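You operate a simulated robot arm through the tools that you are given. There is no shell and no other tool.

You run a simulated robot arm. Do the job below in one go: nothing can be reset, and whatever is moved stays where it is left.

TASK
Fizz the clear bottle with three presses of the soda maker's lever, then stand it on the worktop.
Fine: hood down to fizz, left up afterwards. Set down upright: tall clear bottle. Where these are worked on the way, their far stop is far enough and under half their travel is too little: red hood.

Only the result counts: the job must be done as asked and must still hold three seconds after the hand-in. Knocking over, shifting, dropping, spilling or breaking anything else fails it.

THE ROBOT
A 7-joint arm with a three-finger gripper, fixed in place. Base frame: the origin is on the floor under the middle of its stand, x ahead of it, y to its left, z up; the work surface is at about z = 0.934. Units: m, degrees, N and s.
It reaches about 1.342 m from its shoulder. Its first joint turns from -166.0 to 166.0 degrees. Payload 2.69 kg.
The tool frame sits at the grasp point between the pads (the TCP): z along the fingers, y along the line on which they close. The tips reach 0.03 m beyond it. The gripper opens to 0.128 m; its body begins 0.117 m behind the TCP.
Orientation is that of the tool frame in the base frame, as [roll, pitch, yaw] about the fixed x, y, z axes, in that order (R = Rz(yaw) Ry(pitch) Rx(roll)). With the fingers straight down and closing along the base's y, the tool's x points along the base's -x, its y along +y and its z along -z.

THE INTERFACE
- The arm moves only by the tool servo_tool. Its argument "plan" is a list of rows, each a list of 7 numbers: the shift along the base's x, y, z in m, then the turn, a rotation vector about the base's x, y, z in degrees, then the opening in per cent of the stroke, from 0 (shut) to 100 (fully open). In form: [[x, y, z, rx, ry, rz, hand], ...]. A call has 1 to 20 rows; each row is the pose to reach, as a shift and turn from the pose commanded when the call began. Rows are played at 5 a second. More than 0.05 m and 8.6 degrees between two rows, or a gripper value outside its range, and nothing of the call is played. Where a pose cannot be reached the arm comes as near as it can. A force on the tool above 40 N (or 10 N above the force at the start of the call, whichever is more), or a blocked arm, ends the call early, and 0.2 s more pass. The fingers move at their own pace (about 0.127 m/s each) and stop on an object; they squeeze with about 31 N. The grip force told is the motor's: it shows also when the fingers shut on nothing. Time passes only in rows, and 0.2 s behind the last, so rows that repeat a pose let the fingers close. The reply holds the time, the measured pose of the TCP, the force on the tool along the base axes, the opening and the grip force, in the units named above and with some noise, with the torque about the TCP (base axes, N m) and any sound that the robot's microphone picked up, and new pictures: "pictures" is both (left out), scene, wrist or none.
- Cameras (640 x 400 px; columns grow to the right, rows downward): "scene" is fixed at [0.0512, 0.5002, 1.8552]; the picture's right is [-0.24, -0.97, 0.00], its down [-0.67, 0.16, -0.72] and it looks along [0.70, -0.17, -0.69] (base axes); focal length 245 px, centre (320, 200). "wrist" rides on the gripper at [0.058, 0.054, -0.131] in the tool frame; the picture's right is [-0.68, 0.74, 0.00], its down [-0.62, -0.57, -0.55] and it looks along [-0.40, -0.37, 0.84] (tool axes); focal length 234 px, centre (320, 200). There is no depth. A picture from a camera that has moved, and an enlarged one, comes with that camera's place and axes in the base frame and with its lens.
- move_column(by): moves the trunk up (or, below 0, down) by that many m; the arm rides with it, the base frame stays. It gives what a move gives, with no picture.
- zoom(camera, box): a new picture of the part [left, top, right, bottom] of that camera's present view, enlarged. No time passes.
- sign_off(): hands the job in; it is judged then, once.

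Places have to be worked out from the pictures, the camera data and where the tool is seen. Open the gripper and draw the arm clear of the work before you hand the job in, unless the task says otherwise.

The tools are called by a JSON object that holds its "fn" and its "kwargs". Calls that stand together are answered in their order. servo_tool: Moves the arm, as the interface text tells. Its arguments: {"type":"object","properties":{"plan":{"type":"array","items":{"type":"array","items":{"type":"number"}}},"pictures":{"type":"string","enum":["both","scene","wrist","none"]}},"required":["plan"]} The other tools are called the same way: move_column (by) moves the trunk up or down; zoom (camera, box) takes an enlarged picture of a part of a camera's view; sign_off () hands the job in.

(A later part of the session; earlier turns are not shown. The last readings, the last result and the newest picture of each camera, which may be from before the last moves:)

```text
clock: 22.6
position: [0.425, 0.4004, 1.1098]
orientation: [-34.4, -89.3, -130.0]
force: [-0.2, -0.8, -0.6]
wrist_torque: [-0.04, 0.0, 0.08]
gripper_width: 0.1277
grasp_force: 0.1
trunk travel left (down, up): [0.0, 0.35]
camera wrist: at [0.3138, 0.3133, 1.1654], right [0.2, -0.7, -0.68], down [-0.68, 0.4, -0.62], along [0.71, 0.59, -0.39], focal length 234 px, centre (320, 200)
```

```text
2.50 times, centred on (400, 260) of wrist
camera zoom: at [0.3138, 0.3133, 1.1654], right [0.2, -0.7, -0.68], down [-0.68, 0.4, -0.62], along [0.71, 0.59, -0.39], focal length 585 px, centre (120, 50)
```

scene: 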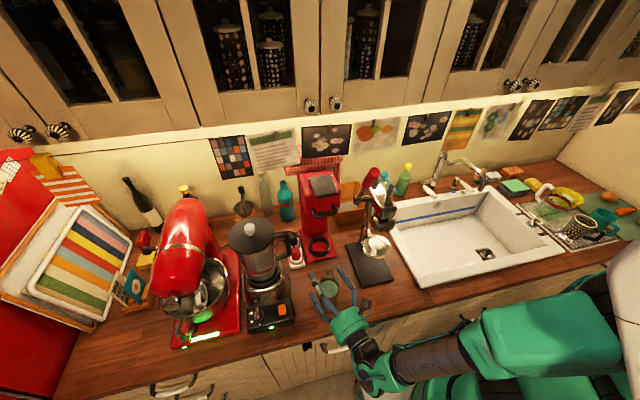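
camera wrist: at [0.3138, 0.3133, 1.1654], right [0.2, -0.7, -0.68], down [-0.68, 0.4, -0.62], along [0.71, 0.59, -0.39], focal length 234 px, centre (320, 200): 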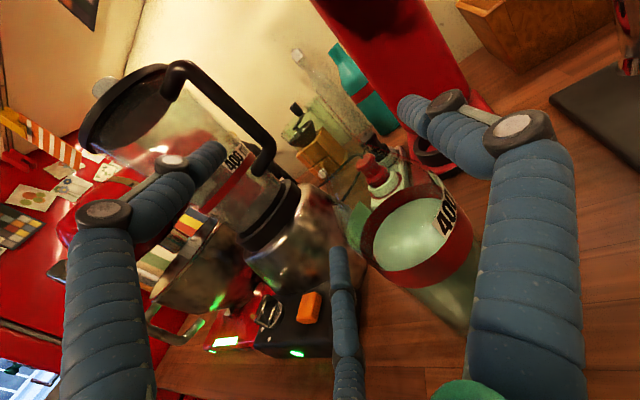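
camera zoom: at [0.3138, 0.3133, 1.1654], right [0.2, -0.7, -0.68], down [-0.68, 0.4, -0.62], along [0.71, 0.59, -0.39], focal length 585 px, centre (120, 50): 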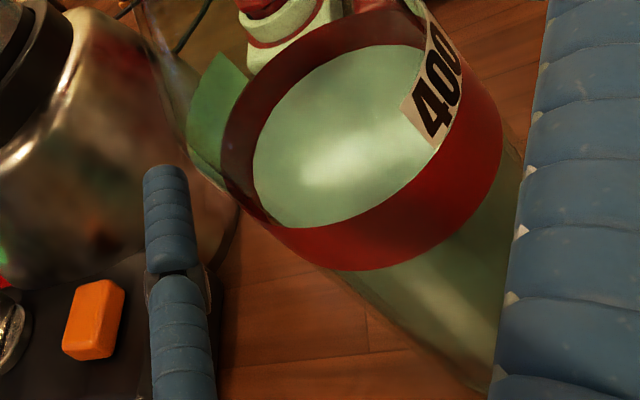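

Still well centred (bottle about 6 mm ahead of the grasp point). I continue down to z≈1.027 with a small forward shift.

{"fn": "servo_tool", "kwargs": {"plan": [[0.002, 0.0, -0.025, 0, 0, 0, 100], [0.004, 0.001, -0.05, 0, 0, 0, 100], [0.006, 0.001, -0.07, 0, 0, 0, 100], [0.007, 0.001, -0.082, 0, 0, 0, 100], [0.007, 0.001, -0.082, 0, 0, 0, 100]]}}

{"fn": "zoom", "kwargs": {"camera": "scene", "box": [290, 250, 390, 350]}}

{"fn": "zoom", "kwargs": {"camera": "wrist", "box": [220, 100, 500, 300]}}

```text
clock: 23.8
position: [0.4323, 0.4013, 1.0279]
orientation: [-33.5, -89.2, -131.1]
force: [0.0, 0.4, -0.6]
wrist_torque: [-0.02, -0.01, -0.05]
gripper_width: 0.1278
grasp_force: 0.1
trunk travel left (down, up): [0.0, 0.35]
camera wrist: at [0.3212, 0.3142, 1.0837], right [0.2, -0.7, -0.68], down [-0.67, 0.4, -0.62], along [0.71, 0.59, -0.39], focal length 234 px, centre (320, 200)
```

scene: 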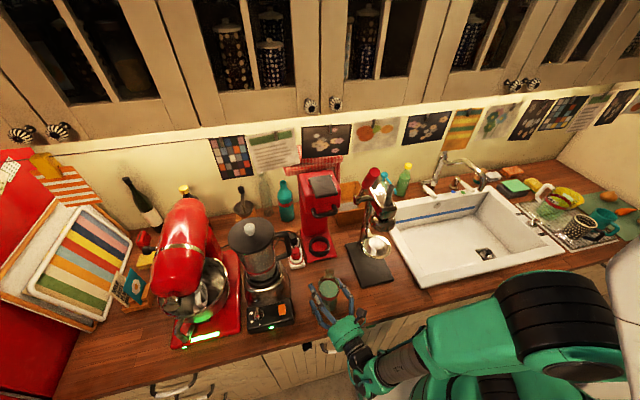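
wrist: 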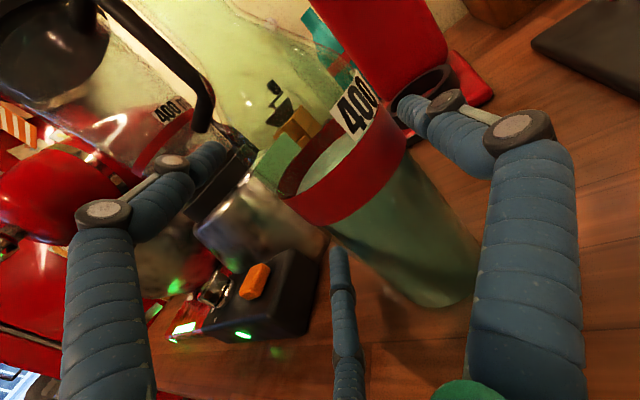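

```text
4.00 times, centred on (340, 300) of scene
camera zoom: at [0.0512, 0.5002, 1.8552], right [-0.24, -0.97, 0.0], down [-0.67, 0.16, -0.72], along [0.7, -0.17, -0.69], focal length 980 px, centre (240, -200)
```

zoom: 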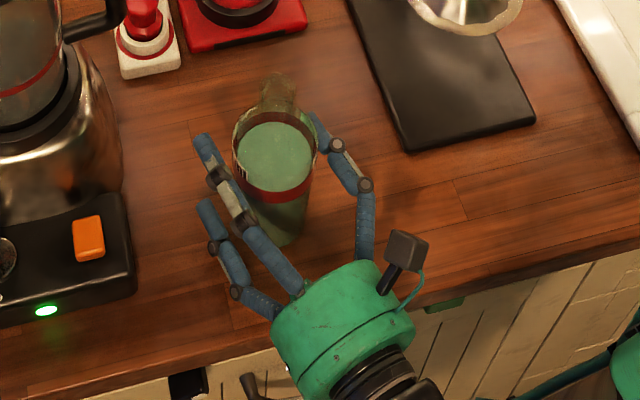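

```text
2.00 times, centred on (360, 200) of wrist
camera zoom: at [0.3212, 0.3142, 1.0837], right [0.2, -0.7, -0.68], down [-0.67, 0.4, -0.62], along [0.71, 0.59, -0.39], focal length 468 px, centre (240, 200)
```

zoom: 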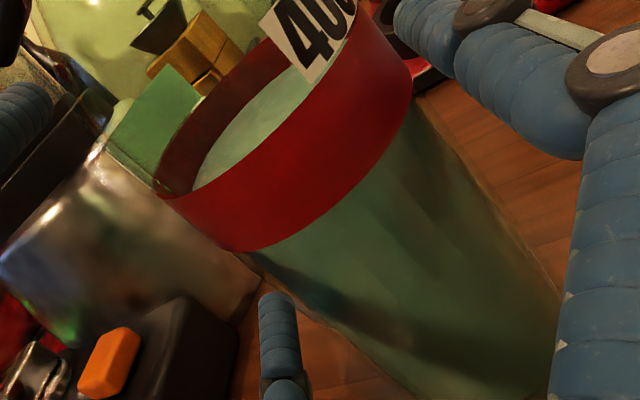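

No contact and the bottle stands squarely between the fingers. I close gradually onto it.

{"fn": "servo_tool", "kwargs": {"plan": [[0, 0, 0, 0, 0, 0, 92], [0, 0, 0, 0, 0, 0, 86], [0, 0, 0, 0, 0, 0, 80], [0, 0, 0, 0, 0, 0, 74], [0, 0, 0, 0, 0, 0, 66], [0, 0, 0, 0, 0, 0, 50], [0, 0, 0, 0, 0, 0, 30], [0, 0, 0, 0, 0, 0, 10], [0, 0, 0, 0, 0, 0, 0]]}}

{"fn": "zoom", "kwargs": {"camera": "scene", "box": [290, 250, 390, 350]}}

{"fn": "zoom", "kwargs": {"camera": "wrist", "box": [220, 100, 500, 300]}}

```text
clock: 25.8
position: [0.4334, 0.4006, 1.0273]
orientation: [-33.4, -89.2, -131.1]
force: [1.1, -4.2, 4.1]
wrist_torque: [-0.7, -0.17, -0.01]
gripper_width: 0.0961
grasp_force: 31.4
trunk travel left (down, up): [0.0, 0.35]
camera wrist: at [0.3211, 0.3139, 1.0841], right [0.2, -0.7, -0.68], down [-0.67, 0.4, -0.62], along [0.71, 0.59, -0.39], focal length 234 px, centre (320, 200)
```

scene: 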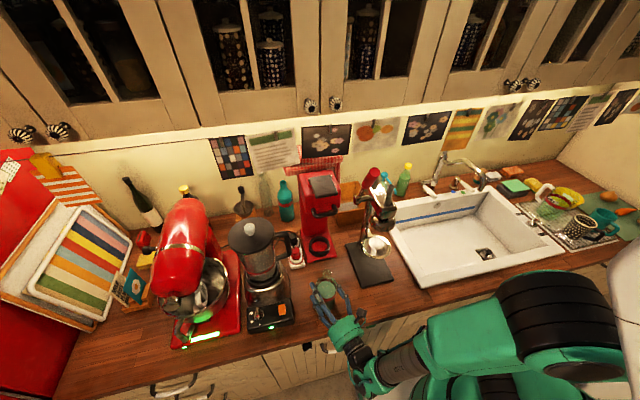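
wrist: 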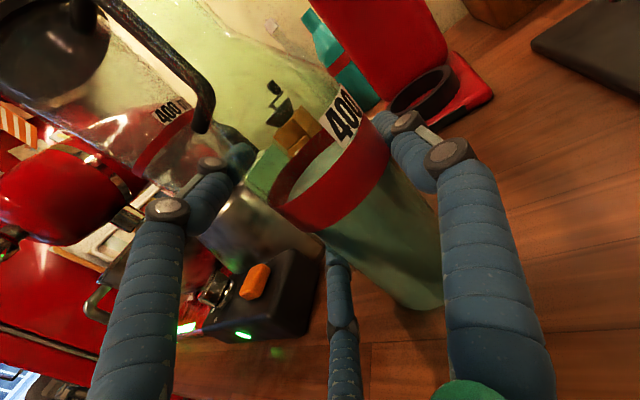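

```text
4.00 times, centred on (340, 300) of scene
camera zoom: at [0.0512, 0.5002, 1.8552], right [-0.24, -0.97, 0.0], down [-0.67, 0.16, -0.72], along [0.7, -0.17, -0.69], focal length 980 px, centre (240, -200)
```

zoom: 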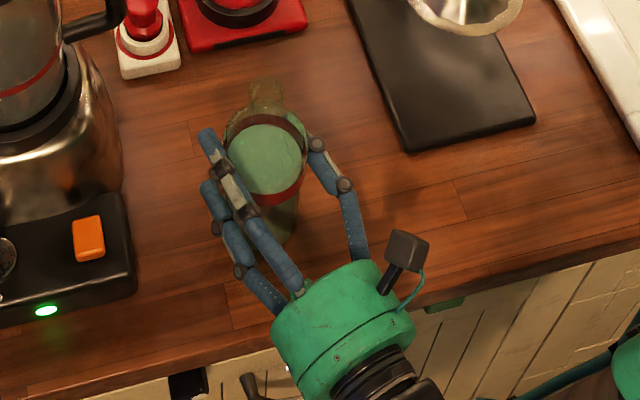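

```text
2.00 times, centred on (360, 200) of wrist
camera zoom: at [0.3211, 0.3139, 1.0841], right [0.2, -0.7, -0.68], down [-0.67, 0.4, -0.62], along [0.71, 0.59, -0.39], focal length 468 px, centre (240, 200)
```

zoom: 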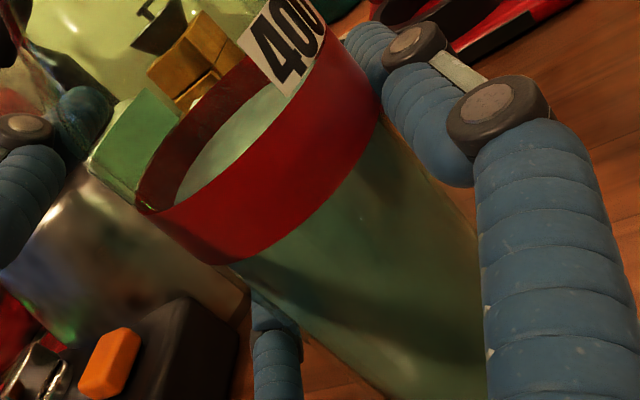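

The grip is firm (31 N, width 0.096). I lift 4 cm and check that the bottle hangs upright and doesn't slip.

{"fn": "servo_tool", "kwargs": {"plan": [[0, 0, 0.01, 0, 0, 0, 0], [0, 0, 0.025, 0, 0, 0, 0], [0, 0, 0.04, 0, 0, 0, 0], [0, 0, 0.04, 0, 0, 0, 0]]}}

{"fn": "zoom", "kwargs": {"camera": "scene", "box": [290, 240, 390, 340]}}

{"fn": "zoom", "kwargs": {"camera": "wrist", "box": [220, 100, 500, 330]}}

```text
clock: 26.8
position: [0.434, 0.3997, 1.0676]
orientation: [-33.2, -89.3, -131.2]
force: [0.4, 0.9, -6.3]
wrist_torque: [0.1, -0.04, -0.01]
gripper_width: 0.0961
grasp_force: 31.3
trunk travel left (down, up): [0.0, 0.35]
camera wrist: at [0.3216, 0.3146, 1.1239], right [0.2, -0.7, -0.68], down [-0.68, 0.4, -0.62], along [0.71, 0.59, -0.39], focal length 234 px, centre (320, 200)
```

scene: 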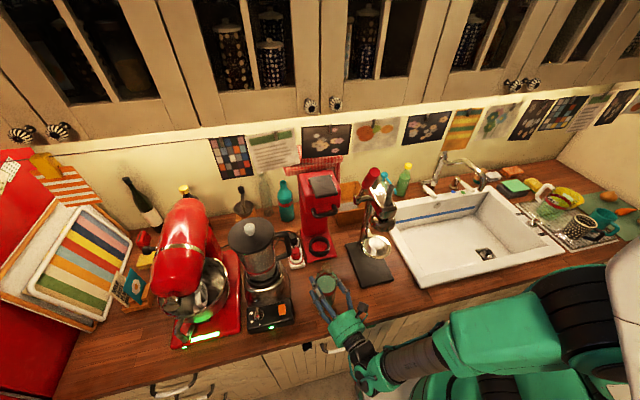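
wrist: 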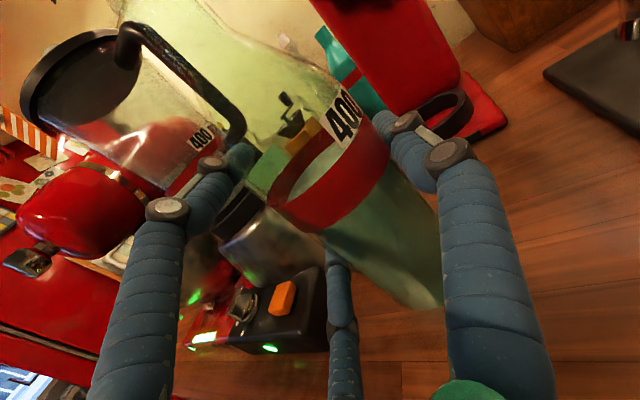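

```text
4.00 times, centred on (340, 290) of scene
camera zoom: at [0.0512, 0.5002, 1.8552], right [-0.24, -0.97, 0.0], down [-0.67, 0.16, -0.72], along [0.7, -0.17, -0.69], focal length 980 px, centre (240, -160)
```

zoom: 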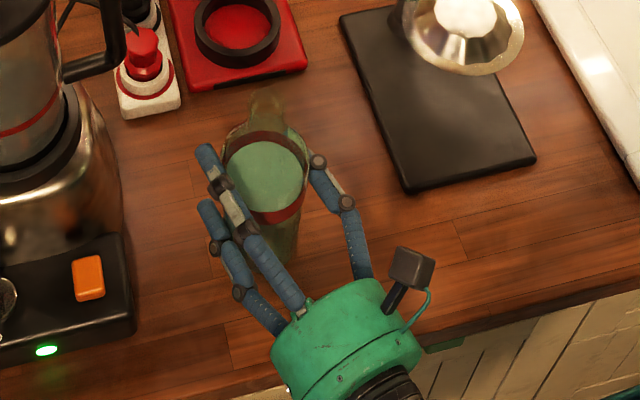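

```text
1.74 times, centred on (360, 215) of wrist
camera zoom: at [0.3216, 0.3146, 1.1239], right [0.2, -0.7, -0.68], down [-0.68, 0.4, -0.62], along [0.71, 0.59, -0.39], focal length 407 px, centre (250, 174)
```

zoom: 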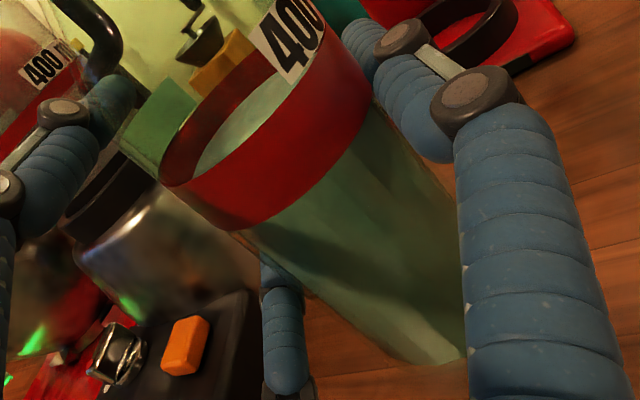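

The bottle hangs level in the hand. Now I measure the machine's ring precisely in both views before taking the bottle there.

{"fn": "zoom", "kwargs": {"camera": "scene", "box": [295, 220, 345, 270]}}

{"fn": "zoom", "kwargs": {"camera": "wrist", "box": [400, 60, 520, 150]}}

{"fn": "zoom", "kwargs": {"camera": "scene", "box": [305, 260, 355, 310]}}

```text
8.00 times, centred on (320, 245) of scene
camera zoom: at [0.0512, 0.5002, 1.8552], right [-0.24, -0.97, 0.0], down [-0.67, 0.16, -0.72], along [0.7, -0.17, -0.69], focal length 1961 px, centre (320, -160)
```

zoom: 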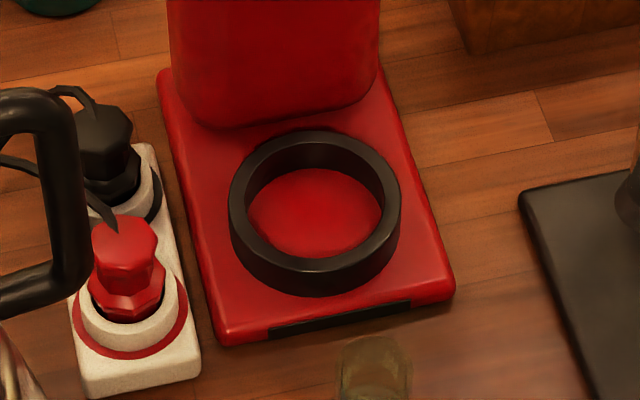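

```text
4.44 times, centred on (460, 105) of wrist
camera zoom: at [0.3216, 0.3146, 1.1239], right [0.2, -0.7, -0.68], down [-0.68, 0.4, -0.62], along [0.71, 0.59, -0.39], focal length 1041 px, centre (-302, 622)
```

zoom: 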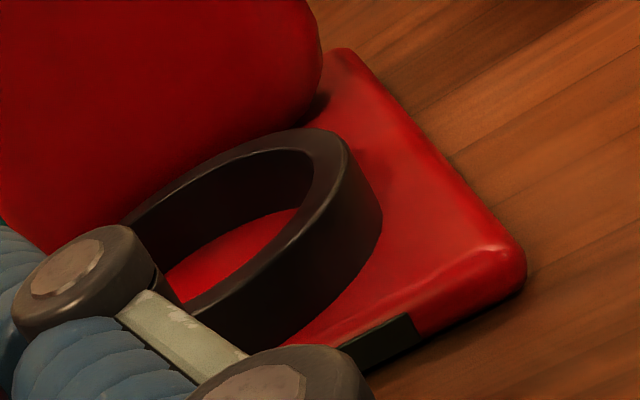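

```text
8.00 times, centred on (330, 285) of scene
camera zoom: at [0.0512, 0.5002, 1.8552], right [-0.24, -0.97, 0.0], down [-0.67, 0.16, -0.72], along [0.7, -0.17, -0.69], focal length 1961 px, centre (240, -480)
```

zoom: 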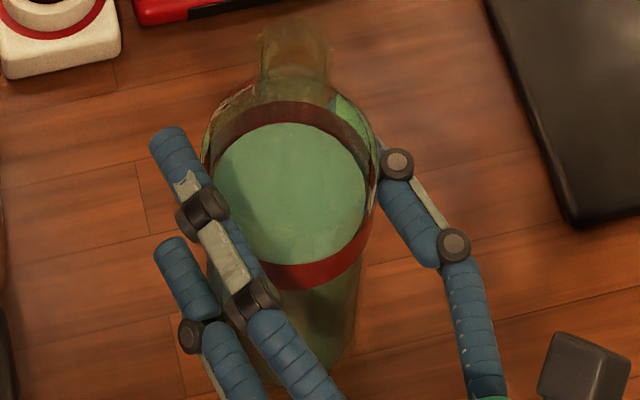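

Ring centre is about (0.670, 0.352), inner width ≈0.076, top z≈0.974, against a bottle ≈0.073 wide, so alignment must be good. I carry the bottle to a staging point in front of the ring, base about 1.5 cm above ring height, turning yaw to about 5°.

{"fn": "servo_tool", "kwargs": {"plan": [[0.01, -0.01, 0.008, 0, 0, -2, 0], [0.025, -0.02, 0.018, 0, 0, -4, 0], [0.045, -0.027, 0.02, 0, 0, -6, 0], [0.065, -0.031, 0.02, 0, 0, -8, 0], [0.085, -0.031, 0.02, 0, 0, -10, 0], [0.105, -0.031, 0.02, 0, 0, -11, 0], [0.116, -0.031, 0.02, 0, 0, -11, 0], [0.116, -0.031, 0.02, 0, 0, -11, 0]]}}

{"fn": "zoom", "kwargs": {"camera": "scene", "box": [290, 215, 370, 305]}}

{"fn": "zoom", "kwargs": {"camera": "wrist", "box": [240, 60, 480, 300]}}

```text
clock: 28.6
position: [0.5504, 0.3694, 1.087]
orientation: [-33.2, -89.3, -142.1]
force: [0.4, -0.6, -6.2]
wrist_torque: [0.11, -0.04, -0.01]
gripper_width: 0.0956
grasp_force: 31.0
trunk travel left (down, up): [0.0, 0.35]
camera wrist: at [0.4238, 0.3063, 1.1437], right [0.07, -0.73, -0.68], down [-0.59, 0.53, -0.62], along [0.81, 0.44, -0.39], focal length 234 px, centre (320, 200)
```

scene: 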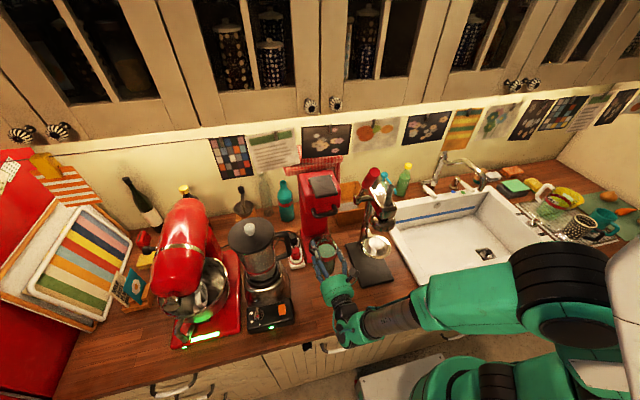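
wrist: 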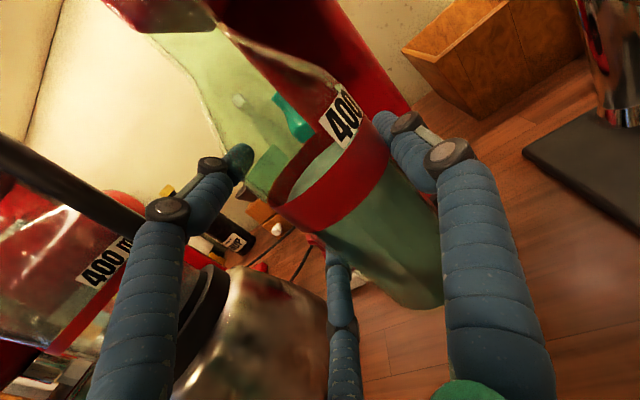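

```text
4.44 times, centred on (330, 260) of scene
camera zoom: at [0.0512, 0.5002, 1.8552], right [-0.24, -0.97, 0.0], down [-0.67, 0.16, -0.72], along [0.7, -0.17, -0.69], focal length 1090 px, centre (276, -67)
```

zoom: 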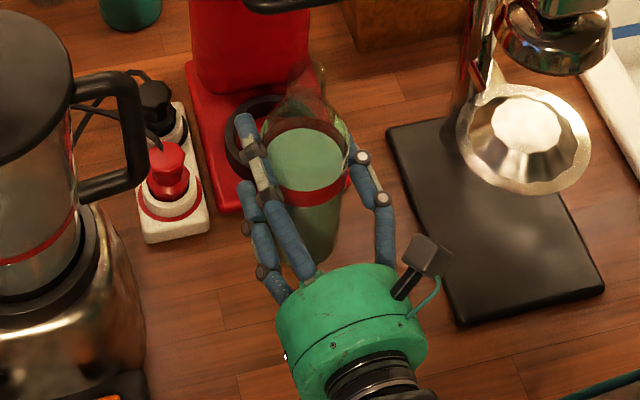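

```text
1.67 times, centred on (360, 180) of wrist
camera zoom: at [0.4238, 0.3063, 1.1437], right [0.07, -0.73, -0.68], down [-0.59, 0.53, -0.62], along [0.81, 0.44, -0.39], focal length 390 px, centre (253, 233)
```

zoom: 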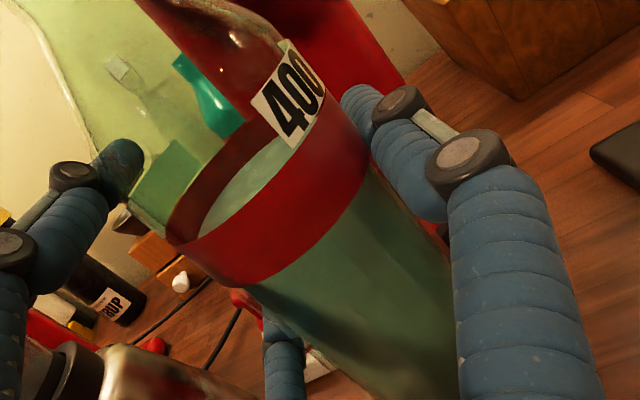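

Lateral alignment looks right (bottle y≈0.351 vs ring 0.352). I zoom further to pin down the fore-aft offset of the bottle in the hand.

{"fn": "zoom", "kwargs": {"camera": "scene", "box": [305, 225, 355, 285]}}

```text
6.67 times, centred on (330, 255) of scene
camera zoom: at [0.0512, 0.5002, 1.8552], right [-0.24, -0.97, 0.0], down [-0.67, 0.16, -0.72], along [0.7, -0.17, -0.69], focal length 1634 px, centre (253, -167)
```

zoom: 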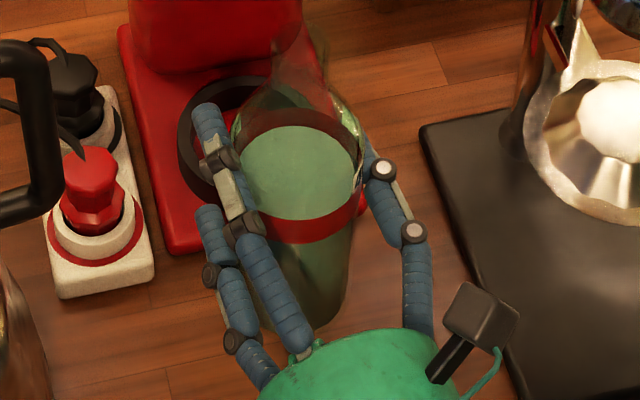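

Bottle is about level with the grasp point fore-aft. I move it forward over the ring, a touch lower so its neck clears the hood handle, and check.

{"fn": "servo_tool", "kwargs": {"plan": [[0.0, 0.001, -0.006, 0, 0, 0, 0], [0.025, 0.001, -0.006, 0, 0, 0, 0], [0.05, 0.001, -0.006, 0, 0, 0, 0], [0.075, 0.001, -0.006, 0, 0, 0, 0], [0.1, 0.001, -0.006, 0, 0, 0, 0], [0.118, 0.001, -0.006, 0, 0, 0, 0], [0.118, 0.001, -0.006, 0, 0, 0, 0]]}}

{"fn": "zoom", "kwargs": {"camera": "scene", "box": [290, 215, 350, 275]}}

{"fn": "zoom", "kwargs": {"camera": "wrist", "box": [300, 160, 500, 340]}}

```text
clock: 30.2
position: [0.6677, 0.3708, 1.0812]
orientation: [-33.7, -89.2, -141.7]
force: [0.4, 1.4, -6.6]
wrist_torque: [0.08, -0.04, -0.01]
gripper_width: 0.096
grasp_force: 31.3
trunk travel left (down, up): [0.0, 0.35]
camera wrist: at [0.5408, 0.3077, 1.1373], right [0.07, -0.73, -0.68], down [-0.59, 0.52, -0.62], along [0.81, 0.44, -0.39], focal length 234 px, centre (320, 200)
```

scene: 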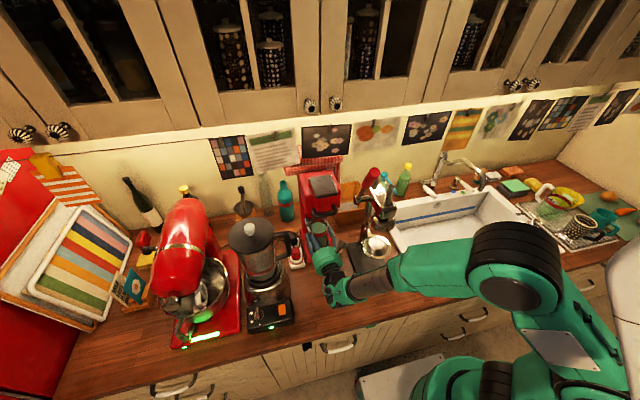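
wrist: 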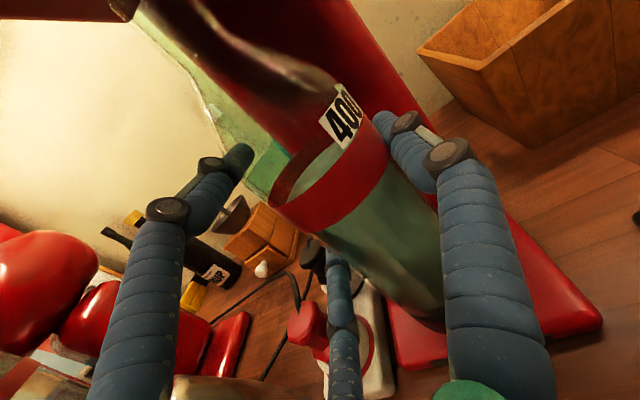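

```text
6.67 times, centred on (320, 245) of scene
camera zoom: at [0.0512, 0.5002, 1.8552], right [-0.24, -0.97, 0.0], down [-0.67, 0.16, -0.72], along [0.7, -0.17, -0.69], focal length 1634 px, centre (320, -100)
```

zoom: 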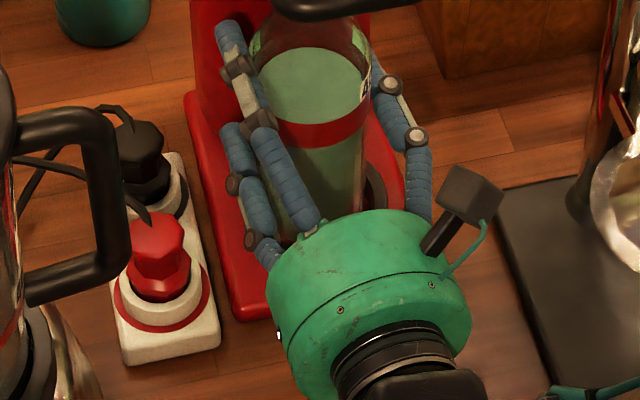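

```text
2.22 times, centred on (400, 250) of wrist
camera zoom: at [0.5408, 0.3077, 1.1373], right [0.07, -0.73, -0.68], down [-0.59, 0.52, -0.62], along [0.81, 0.44, -0.39], focal length 520 px, centre (142, 89)
```

zoom: 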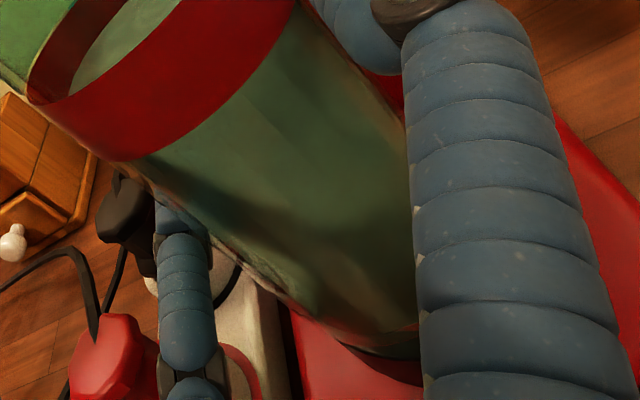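

The base is now just above the ring in the wrist view; I zoom in there to compare base and ring.

{"fn": "zoom", "kwargs": {"camera": "wrist", "box": [370, 250, 460, 340]}}

{"fn": "zoom", "kwargs": {"camera": "scene", "box": [305, 225, 345, 260]}}

```text
4.44 times, centred on (415, 295) of wrist
camera zoom: at [0.5408, 0.3077, 1.1373], right [0.07, -0.73, -0.68], down [-0.59, 0.52, -0.62], along [0.81, 0.44, -0.39], focal length 1041 px, centre (-102, -222)
```

zoom: 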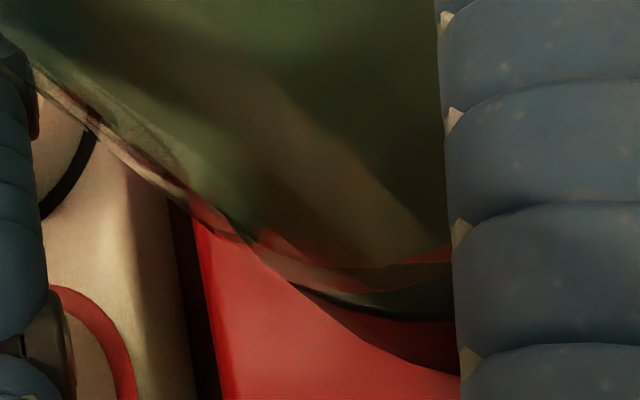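

```text
11.43 times, centred on (325, 242) of scene
camera zoom: at [0.0512, 0.5002, 1.8552], right [-0.24, -0.97, 0.0], down [-0.67, 0.16, -0.72], along [0.7, -0.17, -0.69], focal length 2802 px, centre (263, -286)
```

zoom: 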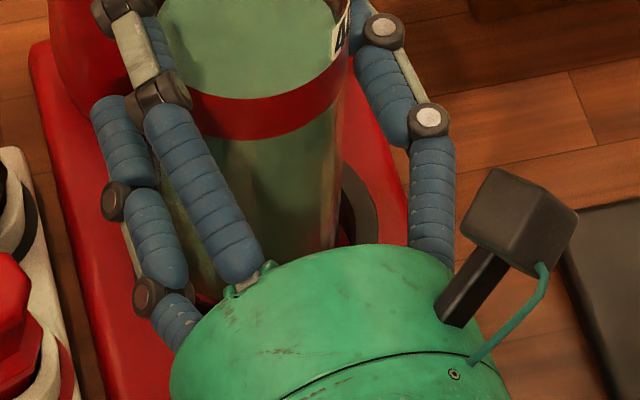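

The wrist view suggests the bottle sits deeper in the hand than I assumed (base still short of the ring by about 1–1.5 cm in x). I enlarge that spot more to read the edges.

{"fn": "zoom", "kwargs": {"camera": "wrist", "box": [385, 280, 441, 336]}}

{"fn": "zoom", "kwargs": {"camera": "wrist", "box": [240, 100, 440, 320]}}

```text
7.14 times, centred on (413, 308) of wrist
camera zoom: at [0.5408, 0.3077, 1.1373], right [0.07, -0.73, -0.68], down [-0.59, 0.52, -0.62], along [0.81, 0.44, -0.39], focal length 1673 px, centre (-344, -571)
```

zoom: 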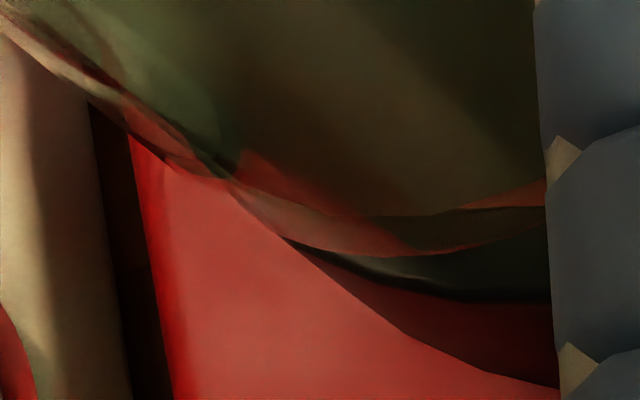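

```text
1.82 times, centred on (340, 210) of wrist
camera zoom: at [0.5408, 0.3077, 1.1373], right [0.07, -0.73, -0.68], down [-0.59, 0.52, -0.62], along [0.81, 0.44, -0.39], focal length 426 px, centre (284, 182)
```

zoom: 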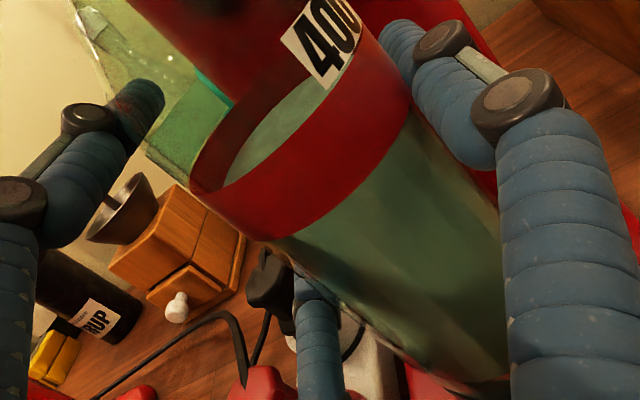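

Combining the scene view, wrist view and the load torque, the bottle is upright but about 8 mm behind the grasp point, so it is about 12 mm short of the ring's centre and ~4 mm left. I correct by that and come down to a few mm above the ring.

{"fn": "servo_tool", "kwargs": {"plan": [[0.006, -0.002, 0, 0, 0, 0, 0], [0.0125, -0.0045, 0, 0, 0, 0, 0], [0.0125, -0.0045, -0.004, 0, 0, 0, 0], [0.0125, -0.0045, -0.007, 0, 0, 0, 0], [0.0125, -0.0045, -0.007, 0, 0, 0, 0]]}}

{"fn": "zoom", "kwargs": {"camera": "wrist", "box": [370, 250, 460, 340]}}

{"fn": "zoom", "kwargs": {"camera": "scene", "box": [300, 220, 345, 260]}}

```text
clock: 31.4
position: [0.6792, 0.3662, 1.0748]
orientation: [-33.7, -89.3, -141.7]
force: [0.1, 0.6, -6.4]
wrist_torque: [0.1, -0.01, 0.0]
gripper_width: 0.0959
grasp_force: 30.6
trunk travel left (down, up): [0.0, 0.35]
camera wrist: at [0.5534, 0.303, 1.1303], right [0.07, -0.73, -0.68], down [-0.59, 0.53, -0.62], along [0.81, 0.44, -0.39], focal length 234 px, centre (320, 200)
```

scene: 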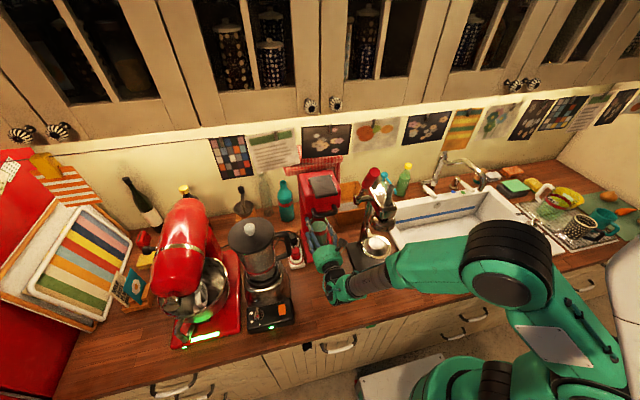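
wrist: 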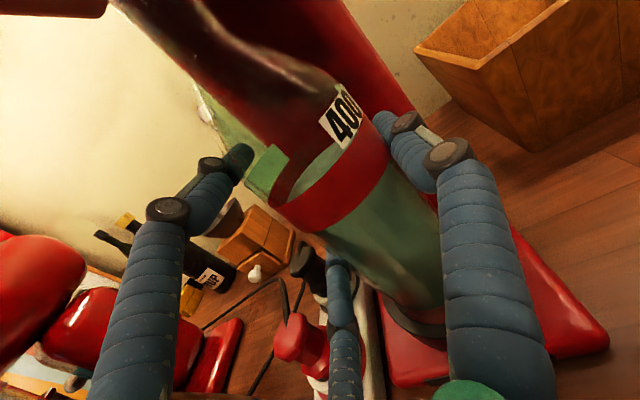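

```text
4.44 times, centred on (415, 295) of wrist
camera zoom: at [0.5534, 0.303, 1.1303], right [0.07, -0.73, -0.68], down [-0.59, 0.53, -0.62], along [0.81, 0.44, -0.39], focal length 1041 px, centre (-102, -222)
```

zoom: 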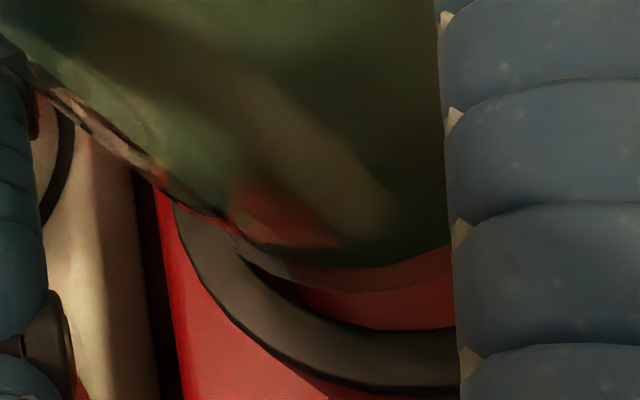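

```text
10.00 times, centred on (322, 240) of scene
camera zoom: at [0.0512, 0.5002, 1.8552], right [-0.24, -0.97, 0.0], down [-0.67, 0.16, -0.72], along [0.7, -0.17, -0.69], focal length 2451 px, centre (295, -200)
```

zoom: 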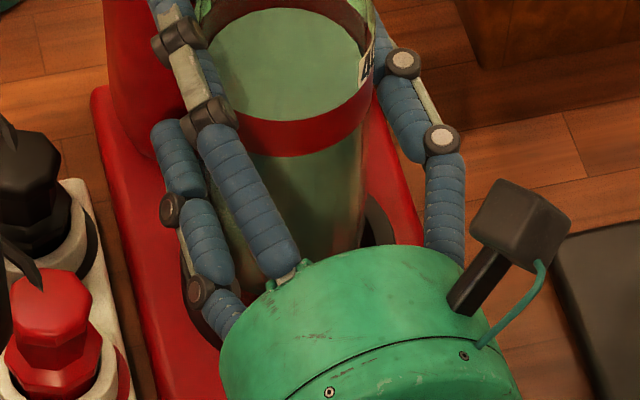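

The enlarged view now shows the bottle's base concentric with the ring to within about 1 mm. I lower it slowly into the ring.

{"fn": "servo_tool", "kwargs": {"plan": [[0.0005, 0, -0.004, 0, 0, 0, 0], [0.001, 0, -0.008, 0, 0, 0, 0], [0.001, 0, -0.012, 0, 0, 0, 0], [0.001, 0, -0.016, 0, 0, 0, 0], [0.001, 0, -0.016, 0, 0, 0, 0]]}}

{"fn": "zoom", "kwargs": {"camera": "wrist", "box": [370, 250, 460, 340]}}

```text
clock: 32.6
position: [0.6807, 0.366, 1.0581]
orientation: [-33.7, -89.2, -141.7]
force: [0.1, 0.5, -6.2]
wrist_torque: [0.08, 0.0, 0.02]
gripper_width: 0.0957
grasp_force: 31.1
trunk travel left (down, up): [0.0, 0.35]
camera wrist: at [0.5544, 0.303, 1.1148], right [0.07, -0.73, -0.68], down [-0.59, 0.53, -0.62], along [0.81, 0.44, -0.39], focal length 234 px, centre (320, 200)
```

scene: 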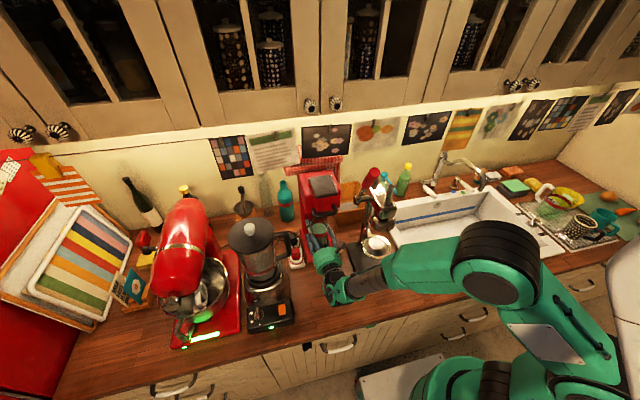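
wrist: 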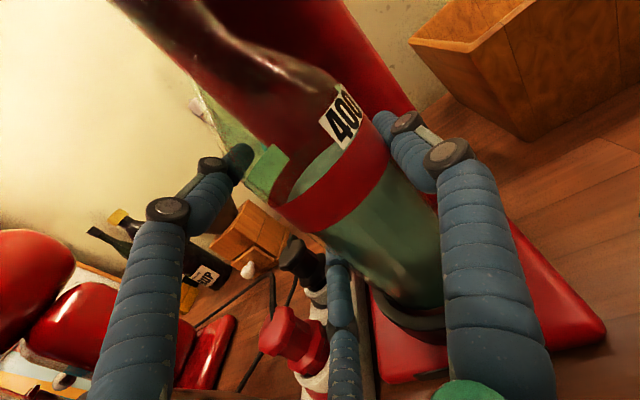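

```text
4.44 times, centred on (415, 295) of wrist
camera zoom: at [0.5544, 0.303, 1.1148], right [0.07, -0.73, -0.68], down [-0.59, 0.53, -0.62], along [0.81, 0.44, -0.39], focal length 1041 px, centre (-102, -222)
```

zoom: 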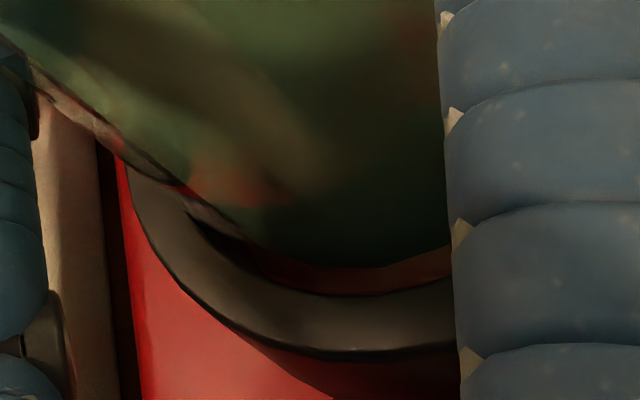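

The base has entered the ring with no contact. I continue down gently until it rests on the floor of the machine.

{"fn": "servo_tool", "kwargs": {"plan": [[0, 0, -0.004, 0, 0, 0, 0], [0, 0, -0.008, 0, 0, 0, 0], [0, 0, -0.011, 0, 0, 0, 0], [0, 0, -0.014, 0, 0, 0, 0], [0, 0, -0.014, 0, 0, 0, 0]]}}

{"fn": "zoom", "kwargs": {"camera": "wrist", "box": [300, 230, 460, 360]}}

```text
clock: 33.8
position: [0.6806, 0.3667, 1.0454]
orientation: [-30.9, -89.1, -144.5]
force: [-0.6, -1.1, 8.0]
wrist_torque: [-0.74, 0.32, -0.07]
gripper_width: 0.0959
grasp_force: 30.7
trunk travel left (down, up): [0.0, 0.35]
camera wrist: at [0.5542, 0.3027, 1.102], right [0.07, -0.73, -0.68], down [-0.58, 0.53, -0.62], along [0.81, 0.44, -0.39], focal length 234 px, centre (320, 200)
```

scene: 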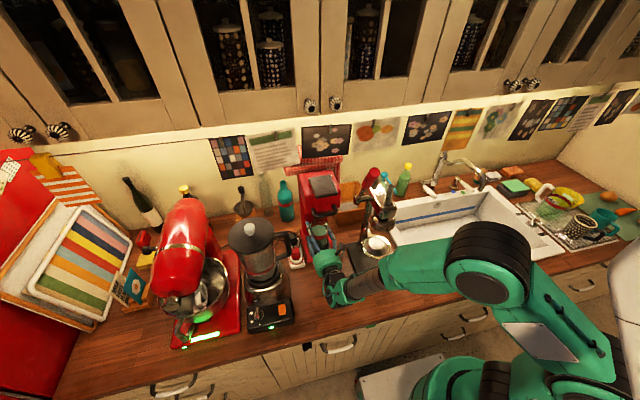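
wrist: 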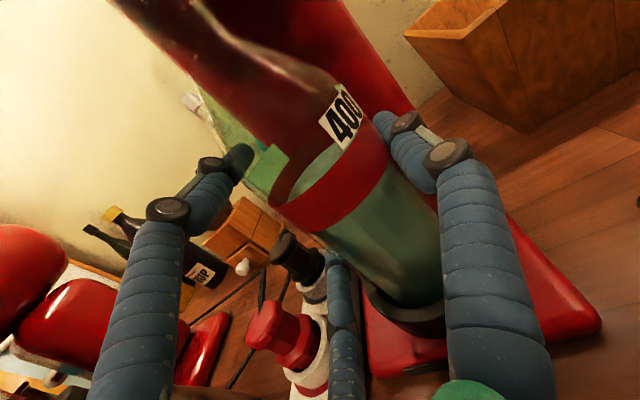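

```text
3.08 times, centred on (380, 295) of wrist
camera zoom: at [0.5542, 0.3027, 1.102], right [0.07, -0.73, -0.68], down [-0.58, 0.53, -0.62], along [0.81, 0.44, -0.39], focal length 720 px, centre (135, -92)
```

zoom: 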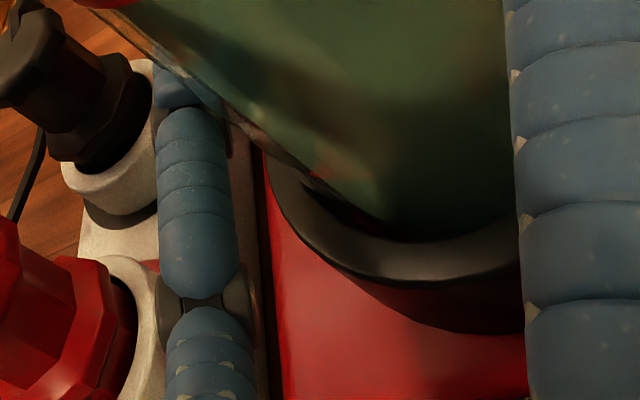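

Contact at a base height matching the machine's floor (load moved to +8 N). I loosen the fingers a little, let the bottle settle, then rise slightly before opening fully so the lower finger stays off the ring.

{"fn": "servo_tool", "kwargs": {"plan": [[0, 0, 0, 0, 0, 0, 70], [0, 0, 0, 0, 0, 0, 76], [0, 0, 0, 0, 0, 0, 80], [0, 0, 0, 0, 0, 0, 84], [0, 0, 0, 0, 0, 0, 84], [0, 0, 0, 0, 0, 0, 84]]}}

{"fn": "zoom", "kwargs": {"camera": "wrist", "box": [260, 130, 480, 350]}}

{"fn": "zoom", "kwargs": {"camera": "scene", "box": [295, 210, 350, 265]}}

```text
clock: 35.2
position: [0.6803, 0.3667, 1.0446]
orientation: [-33.5, -89.2, -142.0]
force: [-0.4, -0.3, 0.5]
wrist_torque: [-0.01, 0.0, -0.02]
gripper_width: 0.1075
grasp_force: 0.2
trunk travel left (down, up): [0.0, 0.35]
camera wrist: at [0.5544, 0.3027, 1.1007], right [0.07, -0.73, -0.68], down [-0.59, 0.53, -0.62], along [0.81, 0.44, -0.39], focal length 234 px, centre (320, 200)
```

scene: 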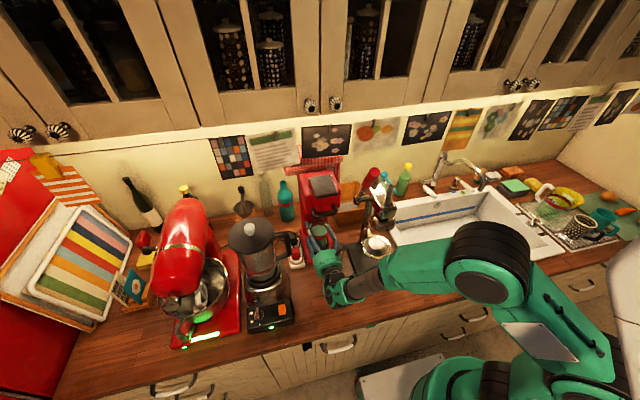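
wrist: 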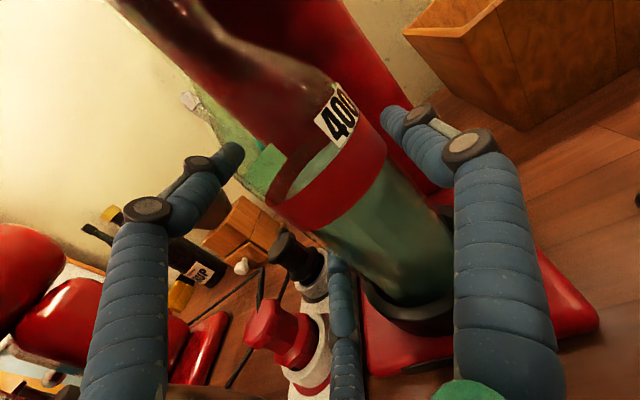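

```text
1.82 times, centred on (370, 240) of wrist
camera zoom: at [0.5544, 0.3027, 1.1007], right [0.07, -0.73, -0.68], down [-0.59, 0.53, -0.62], along [0.81, 0.44, -0.39], focal length 426 px, centre (229, 127)
```

zoom: 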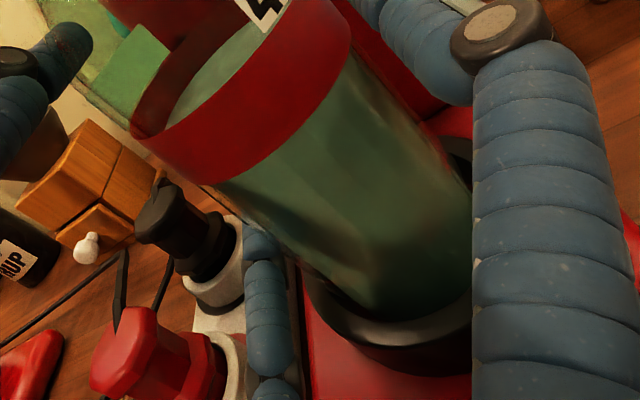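

```text
7.27 times, centred on (322, 238) of scene
camera zoom: at [0.0512, 0.5002, 1.8552], right [-0.24, -0.97, 0.0], down [-0.67, 0.16, -0.72], along [0.7, -0.17, -0.69], focal length 1783 px, centre (302, -73)
```

zoom: 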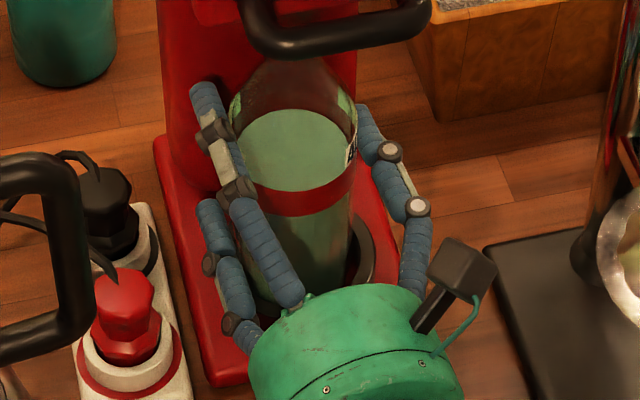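

The bottle stands free and upright in the ring (force zero). I rise 17 mm, open fully, and back the hand straight out.

{"fn": "servo_tool", "kwargs": {"plan": [[0, 0, 0.008, 0, 0, 0, 84], [0, 0, 0.017, 0, 0, 0, 84], [0, 0, 0.018, 0, 0, 0, 90], [0, 0, 0.018, 0, 0, 0, 100], [-0.005, 0, 0.018, 0, 0, 0, 100], [-0.025, -0.002, 0.018, 0, 0, 0, 100], [-0.05, -0.004, 0.018, 0, 0, 0, 100], [-0.08, -0.007, 0.018, 0, 0, 0, 100], [-0.115, -0.01, 0.018, 0, 0, 0, 100], [-0.15, -0.013, 0.018, 0, 0, 0, 100], [-0.19, -0.016, 0.018, 0, 0, 0, 100]]}}

{"fn": "zoom", "kwargs": {"camera": "scene", "box": [285, 160, 365, 270]}}

{"fn": "zoom", "kwargs": {"camera": "wrist", "box": [180, 0, 480, 300]}}

```text
clock: 37.6
position: [0.49, 0.3498, 1.0634]
orientation: [-35.5, -89.3, -140.1]
force: [0.7, 0.0, 0.5]
wrist_torque: [0.0, -0.04, 0.0]
gripper_width: 0.1281
grasp_force: 0.0
trunk travel left (down, up): [0.0, 0.35]
camera wrist: at [0.3635, 0.2871, 1.1185], right [0.06, -0.73, -0.68], down [-0.59, 0.53, -0.62], along [0.81, 0.44, -0.39], focal length 234 px, centre (320, 200)
```

scene: 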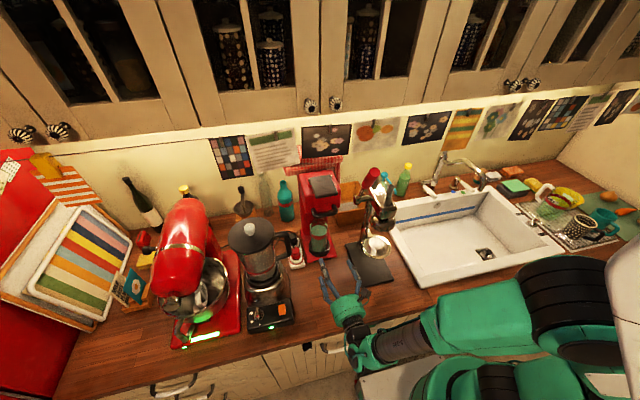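
wrist: 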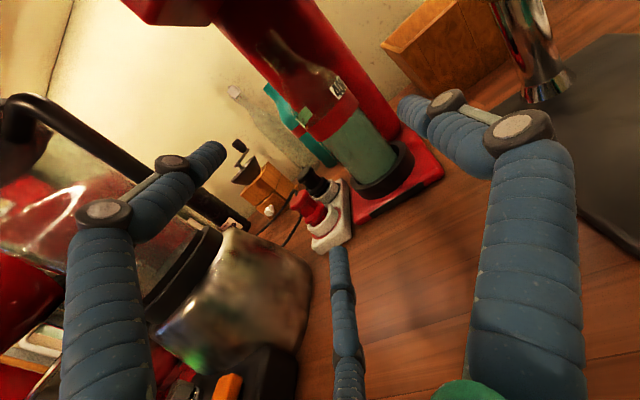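

```text
3.64 times, centred on (325, 215) of scene
camera zoom: at [0.0512, 0.5002, 1.8552], right [-0.24, -0.97, 0.0], down [-0.67, 0.16, -0.72], along [0.7, -0.17, -0.69], focal length 891 px, centre (302, 146)
```

zoom: 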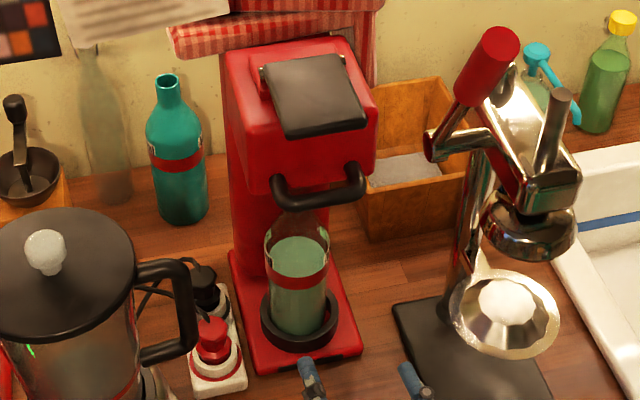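

```text
1.33 times, centred on (330, 150) of wrist
camera zoom: at [0.3635, 0.2871, 1.1185], right [0.06, -0.73, -0.68], down [-0.59, 0.53, -0.62], along [0.81, 0.44, -0.39], focal length 312 px, centre (307, 267)
```

zoom: 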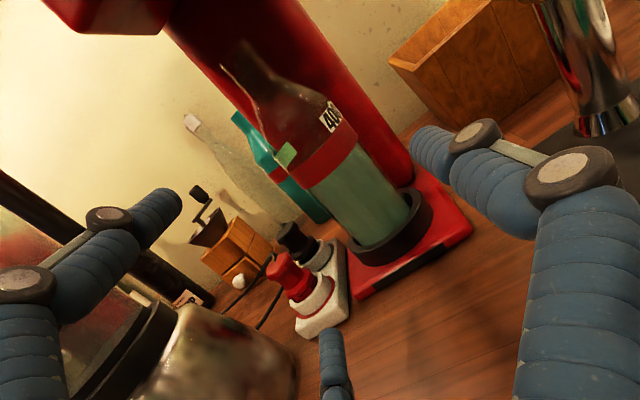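

The bottle is standing squarely in the machine. Now I back off, rise in front of the hood and shut the fingers, to look at the handle up close.

{"fn": "servo_tool", "kwargs": {"plan": [[-0.03, 0, 0.03, 0, 0, 0, 100], [-0.05, 0, 0.07, 0, 0, 0, 60], [-0.06, 0, 0.11, 0, 0, 0, 20], [-0.06, 0, 0.15, 0, 0, 0, 0], [-0.06, 0, 0.19, 0, 0, 0, 0], [-0.06, 0, 0.22, 0, 0, 0, 0], [-0.06, 0, 0.22, 0, 0, 0, 0]]}}

{"fn": "zoom", "kwargs": {"camera": "wrist", "box": [180, 0, 480, 240]}}

```text
clock: 39.2
position: [0.4298, 0.3504, 1.2832]
orientation: [-35.4, -89.1, -140.0]
force: [0.6, -0.5, -0.1]
wrist_torque: [0.02, 0.01, 0.02]
gripper_width: 0.002
grasp_force: 31.2
trunk travel left (down, up): [0.0, 0.35]
camera wrist: at [0.3035, 0.2865, 1.3395], right [0.07, -0.73, -0.68], down [-0.59, 0.53, -0.62], along [0.81, 0.44, -0.39], focal length 234 px, centre (320, 200)
```

scene: 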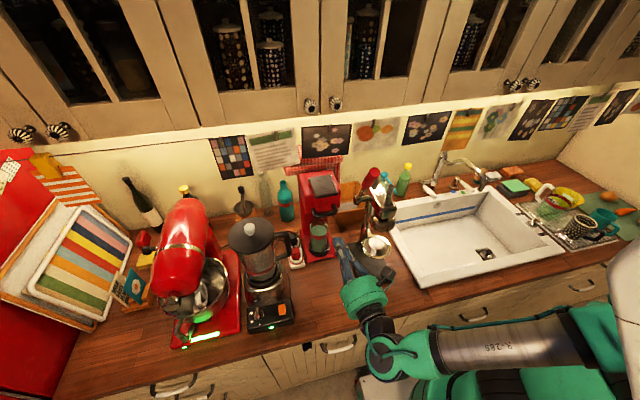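
wrist: 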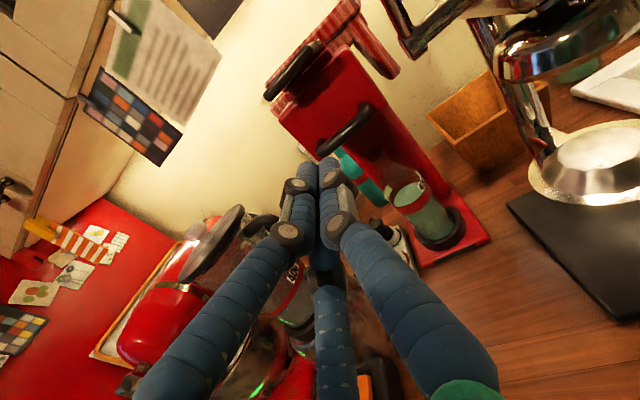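

```text
1.67 times, centred on (330, 120) of wrist
camera zoom: at [0.3035, 0.2865, 1.3395], right [0.07, -0.73, -0.68], down [-0.59, 0.53, -0.62], along [0.81, 0.44, -0.39], focal length 390 px, centre (303, 333)
```

zoom: 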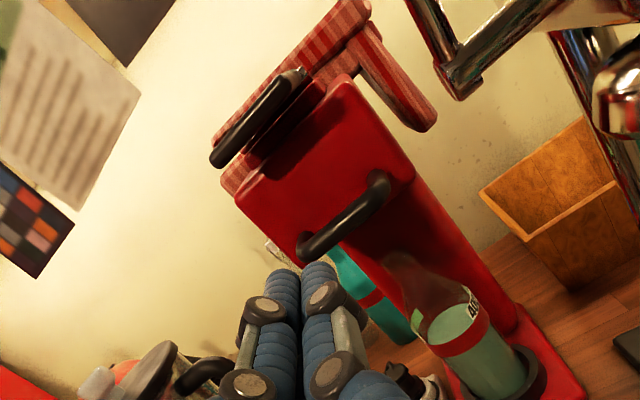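

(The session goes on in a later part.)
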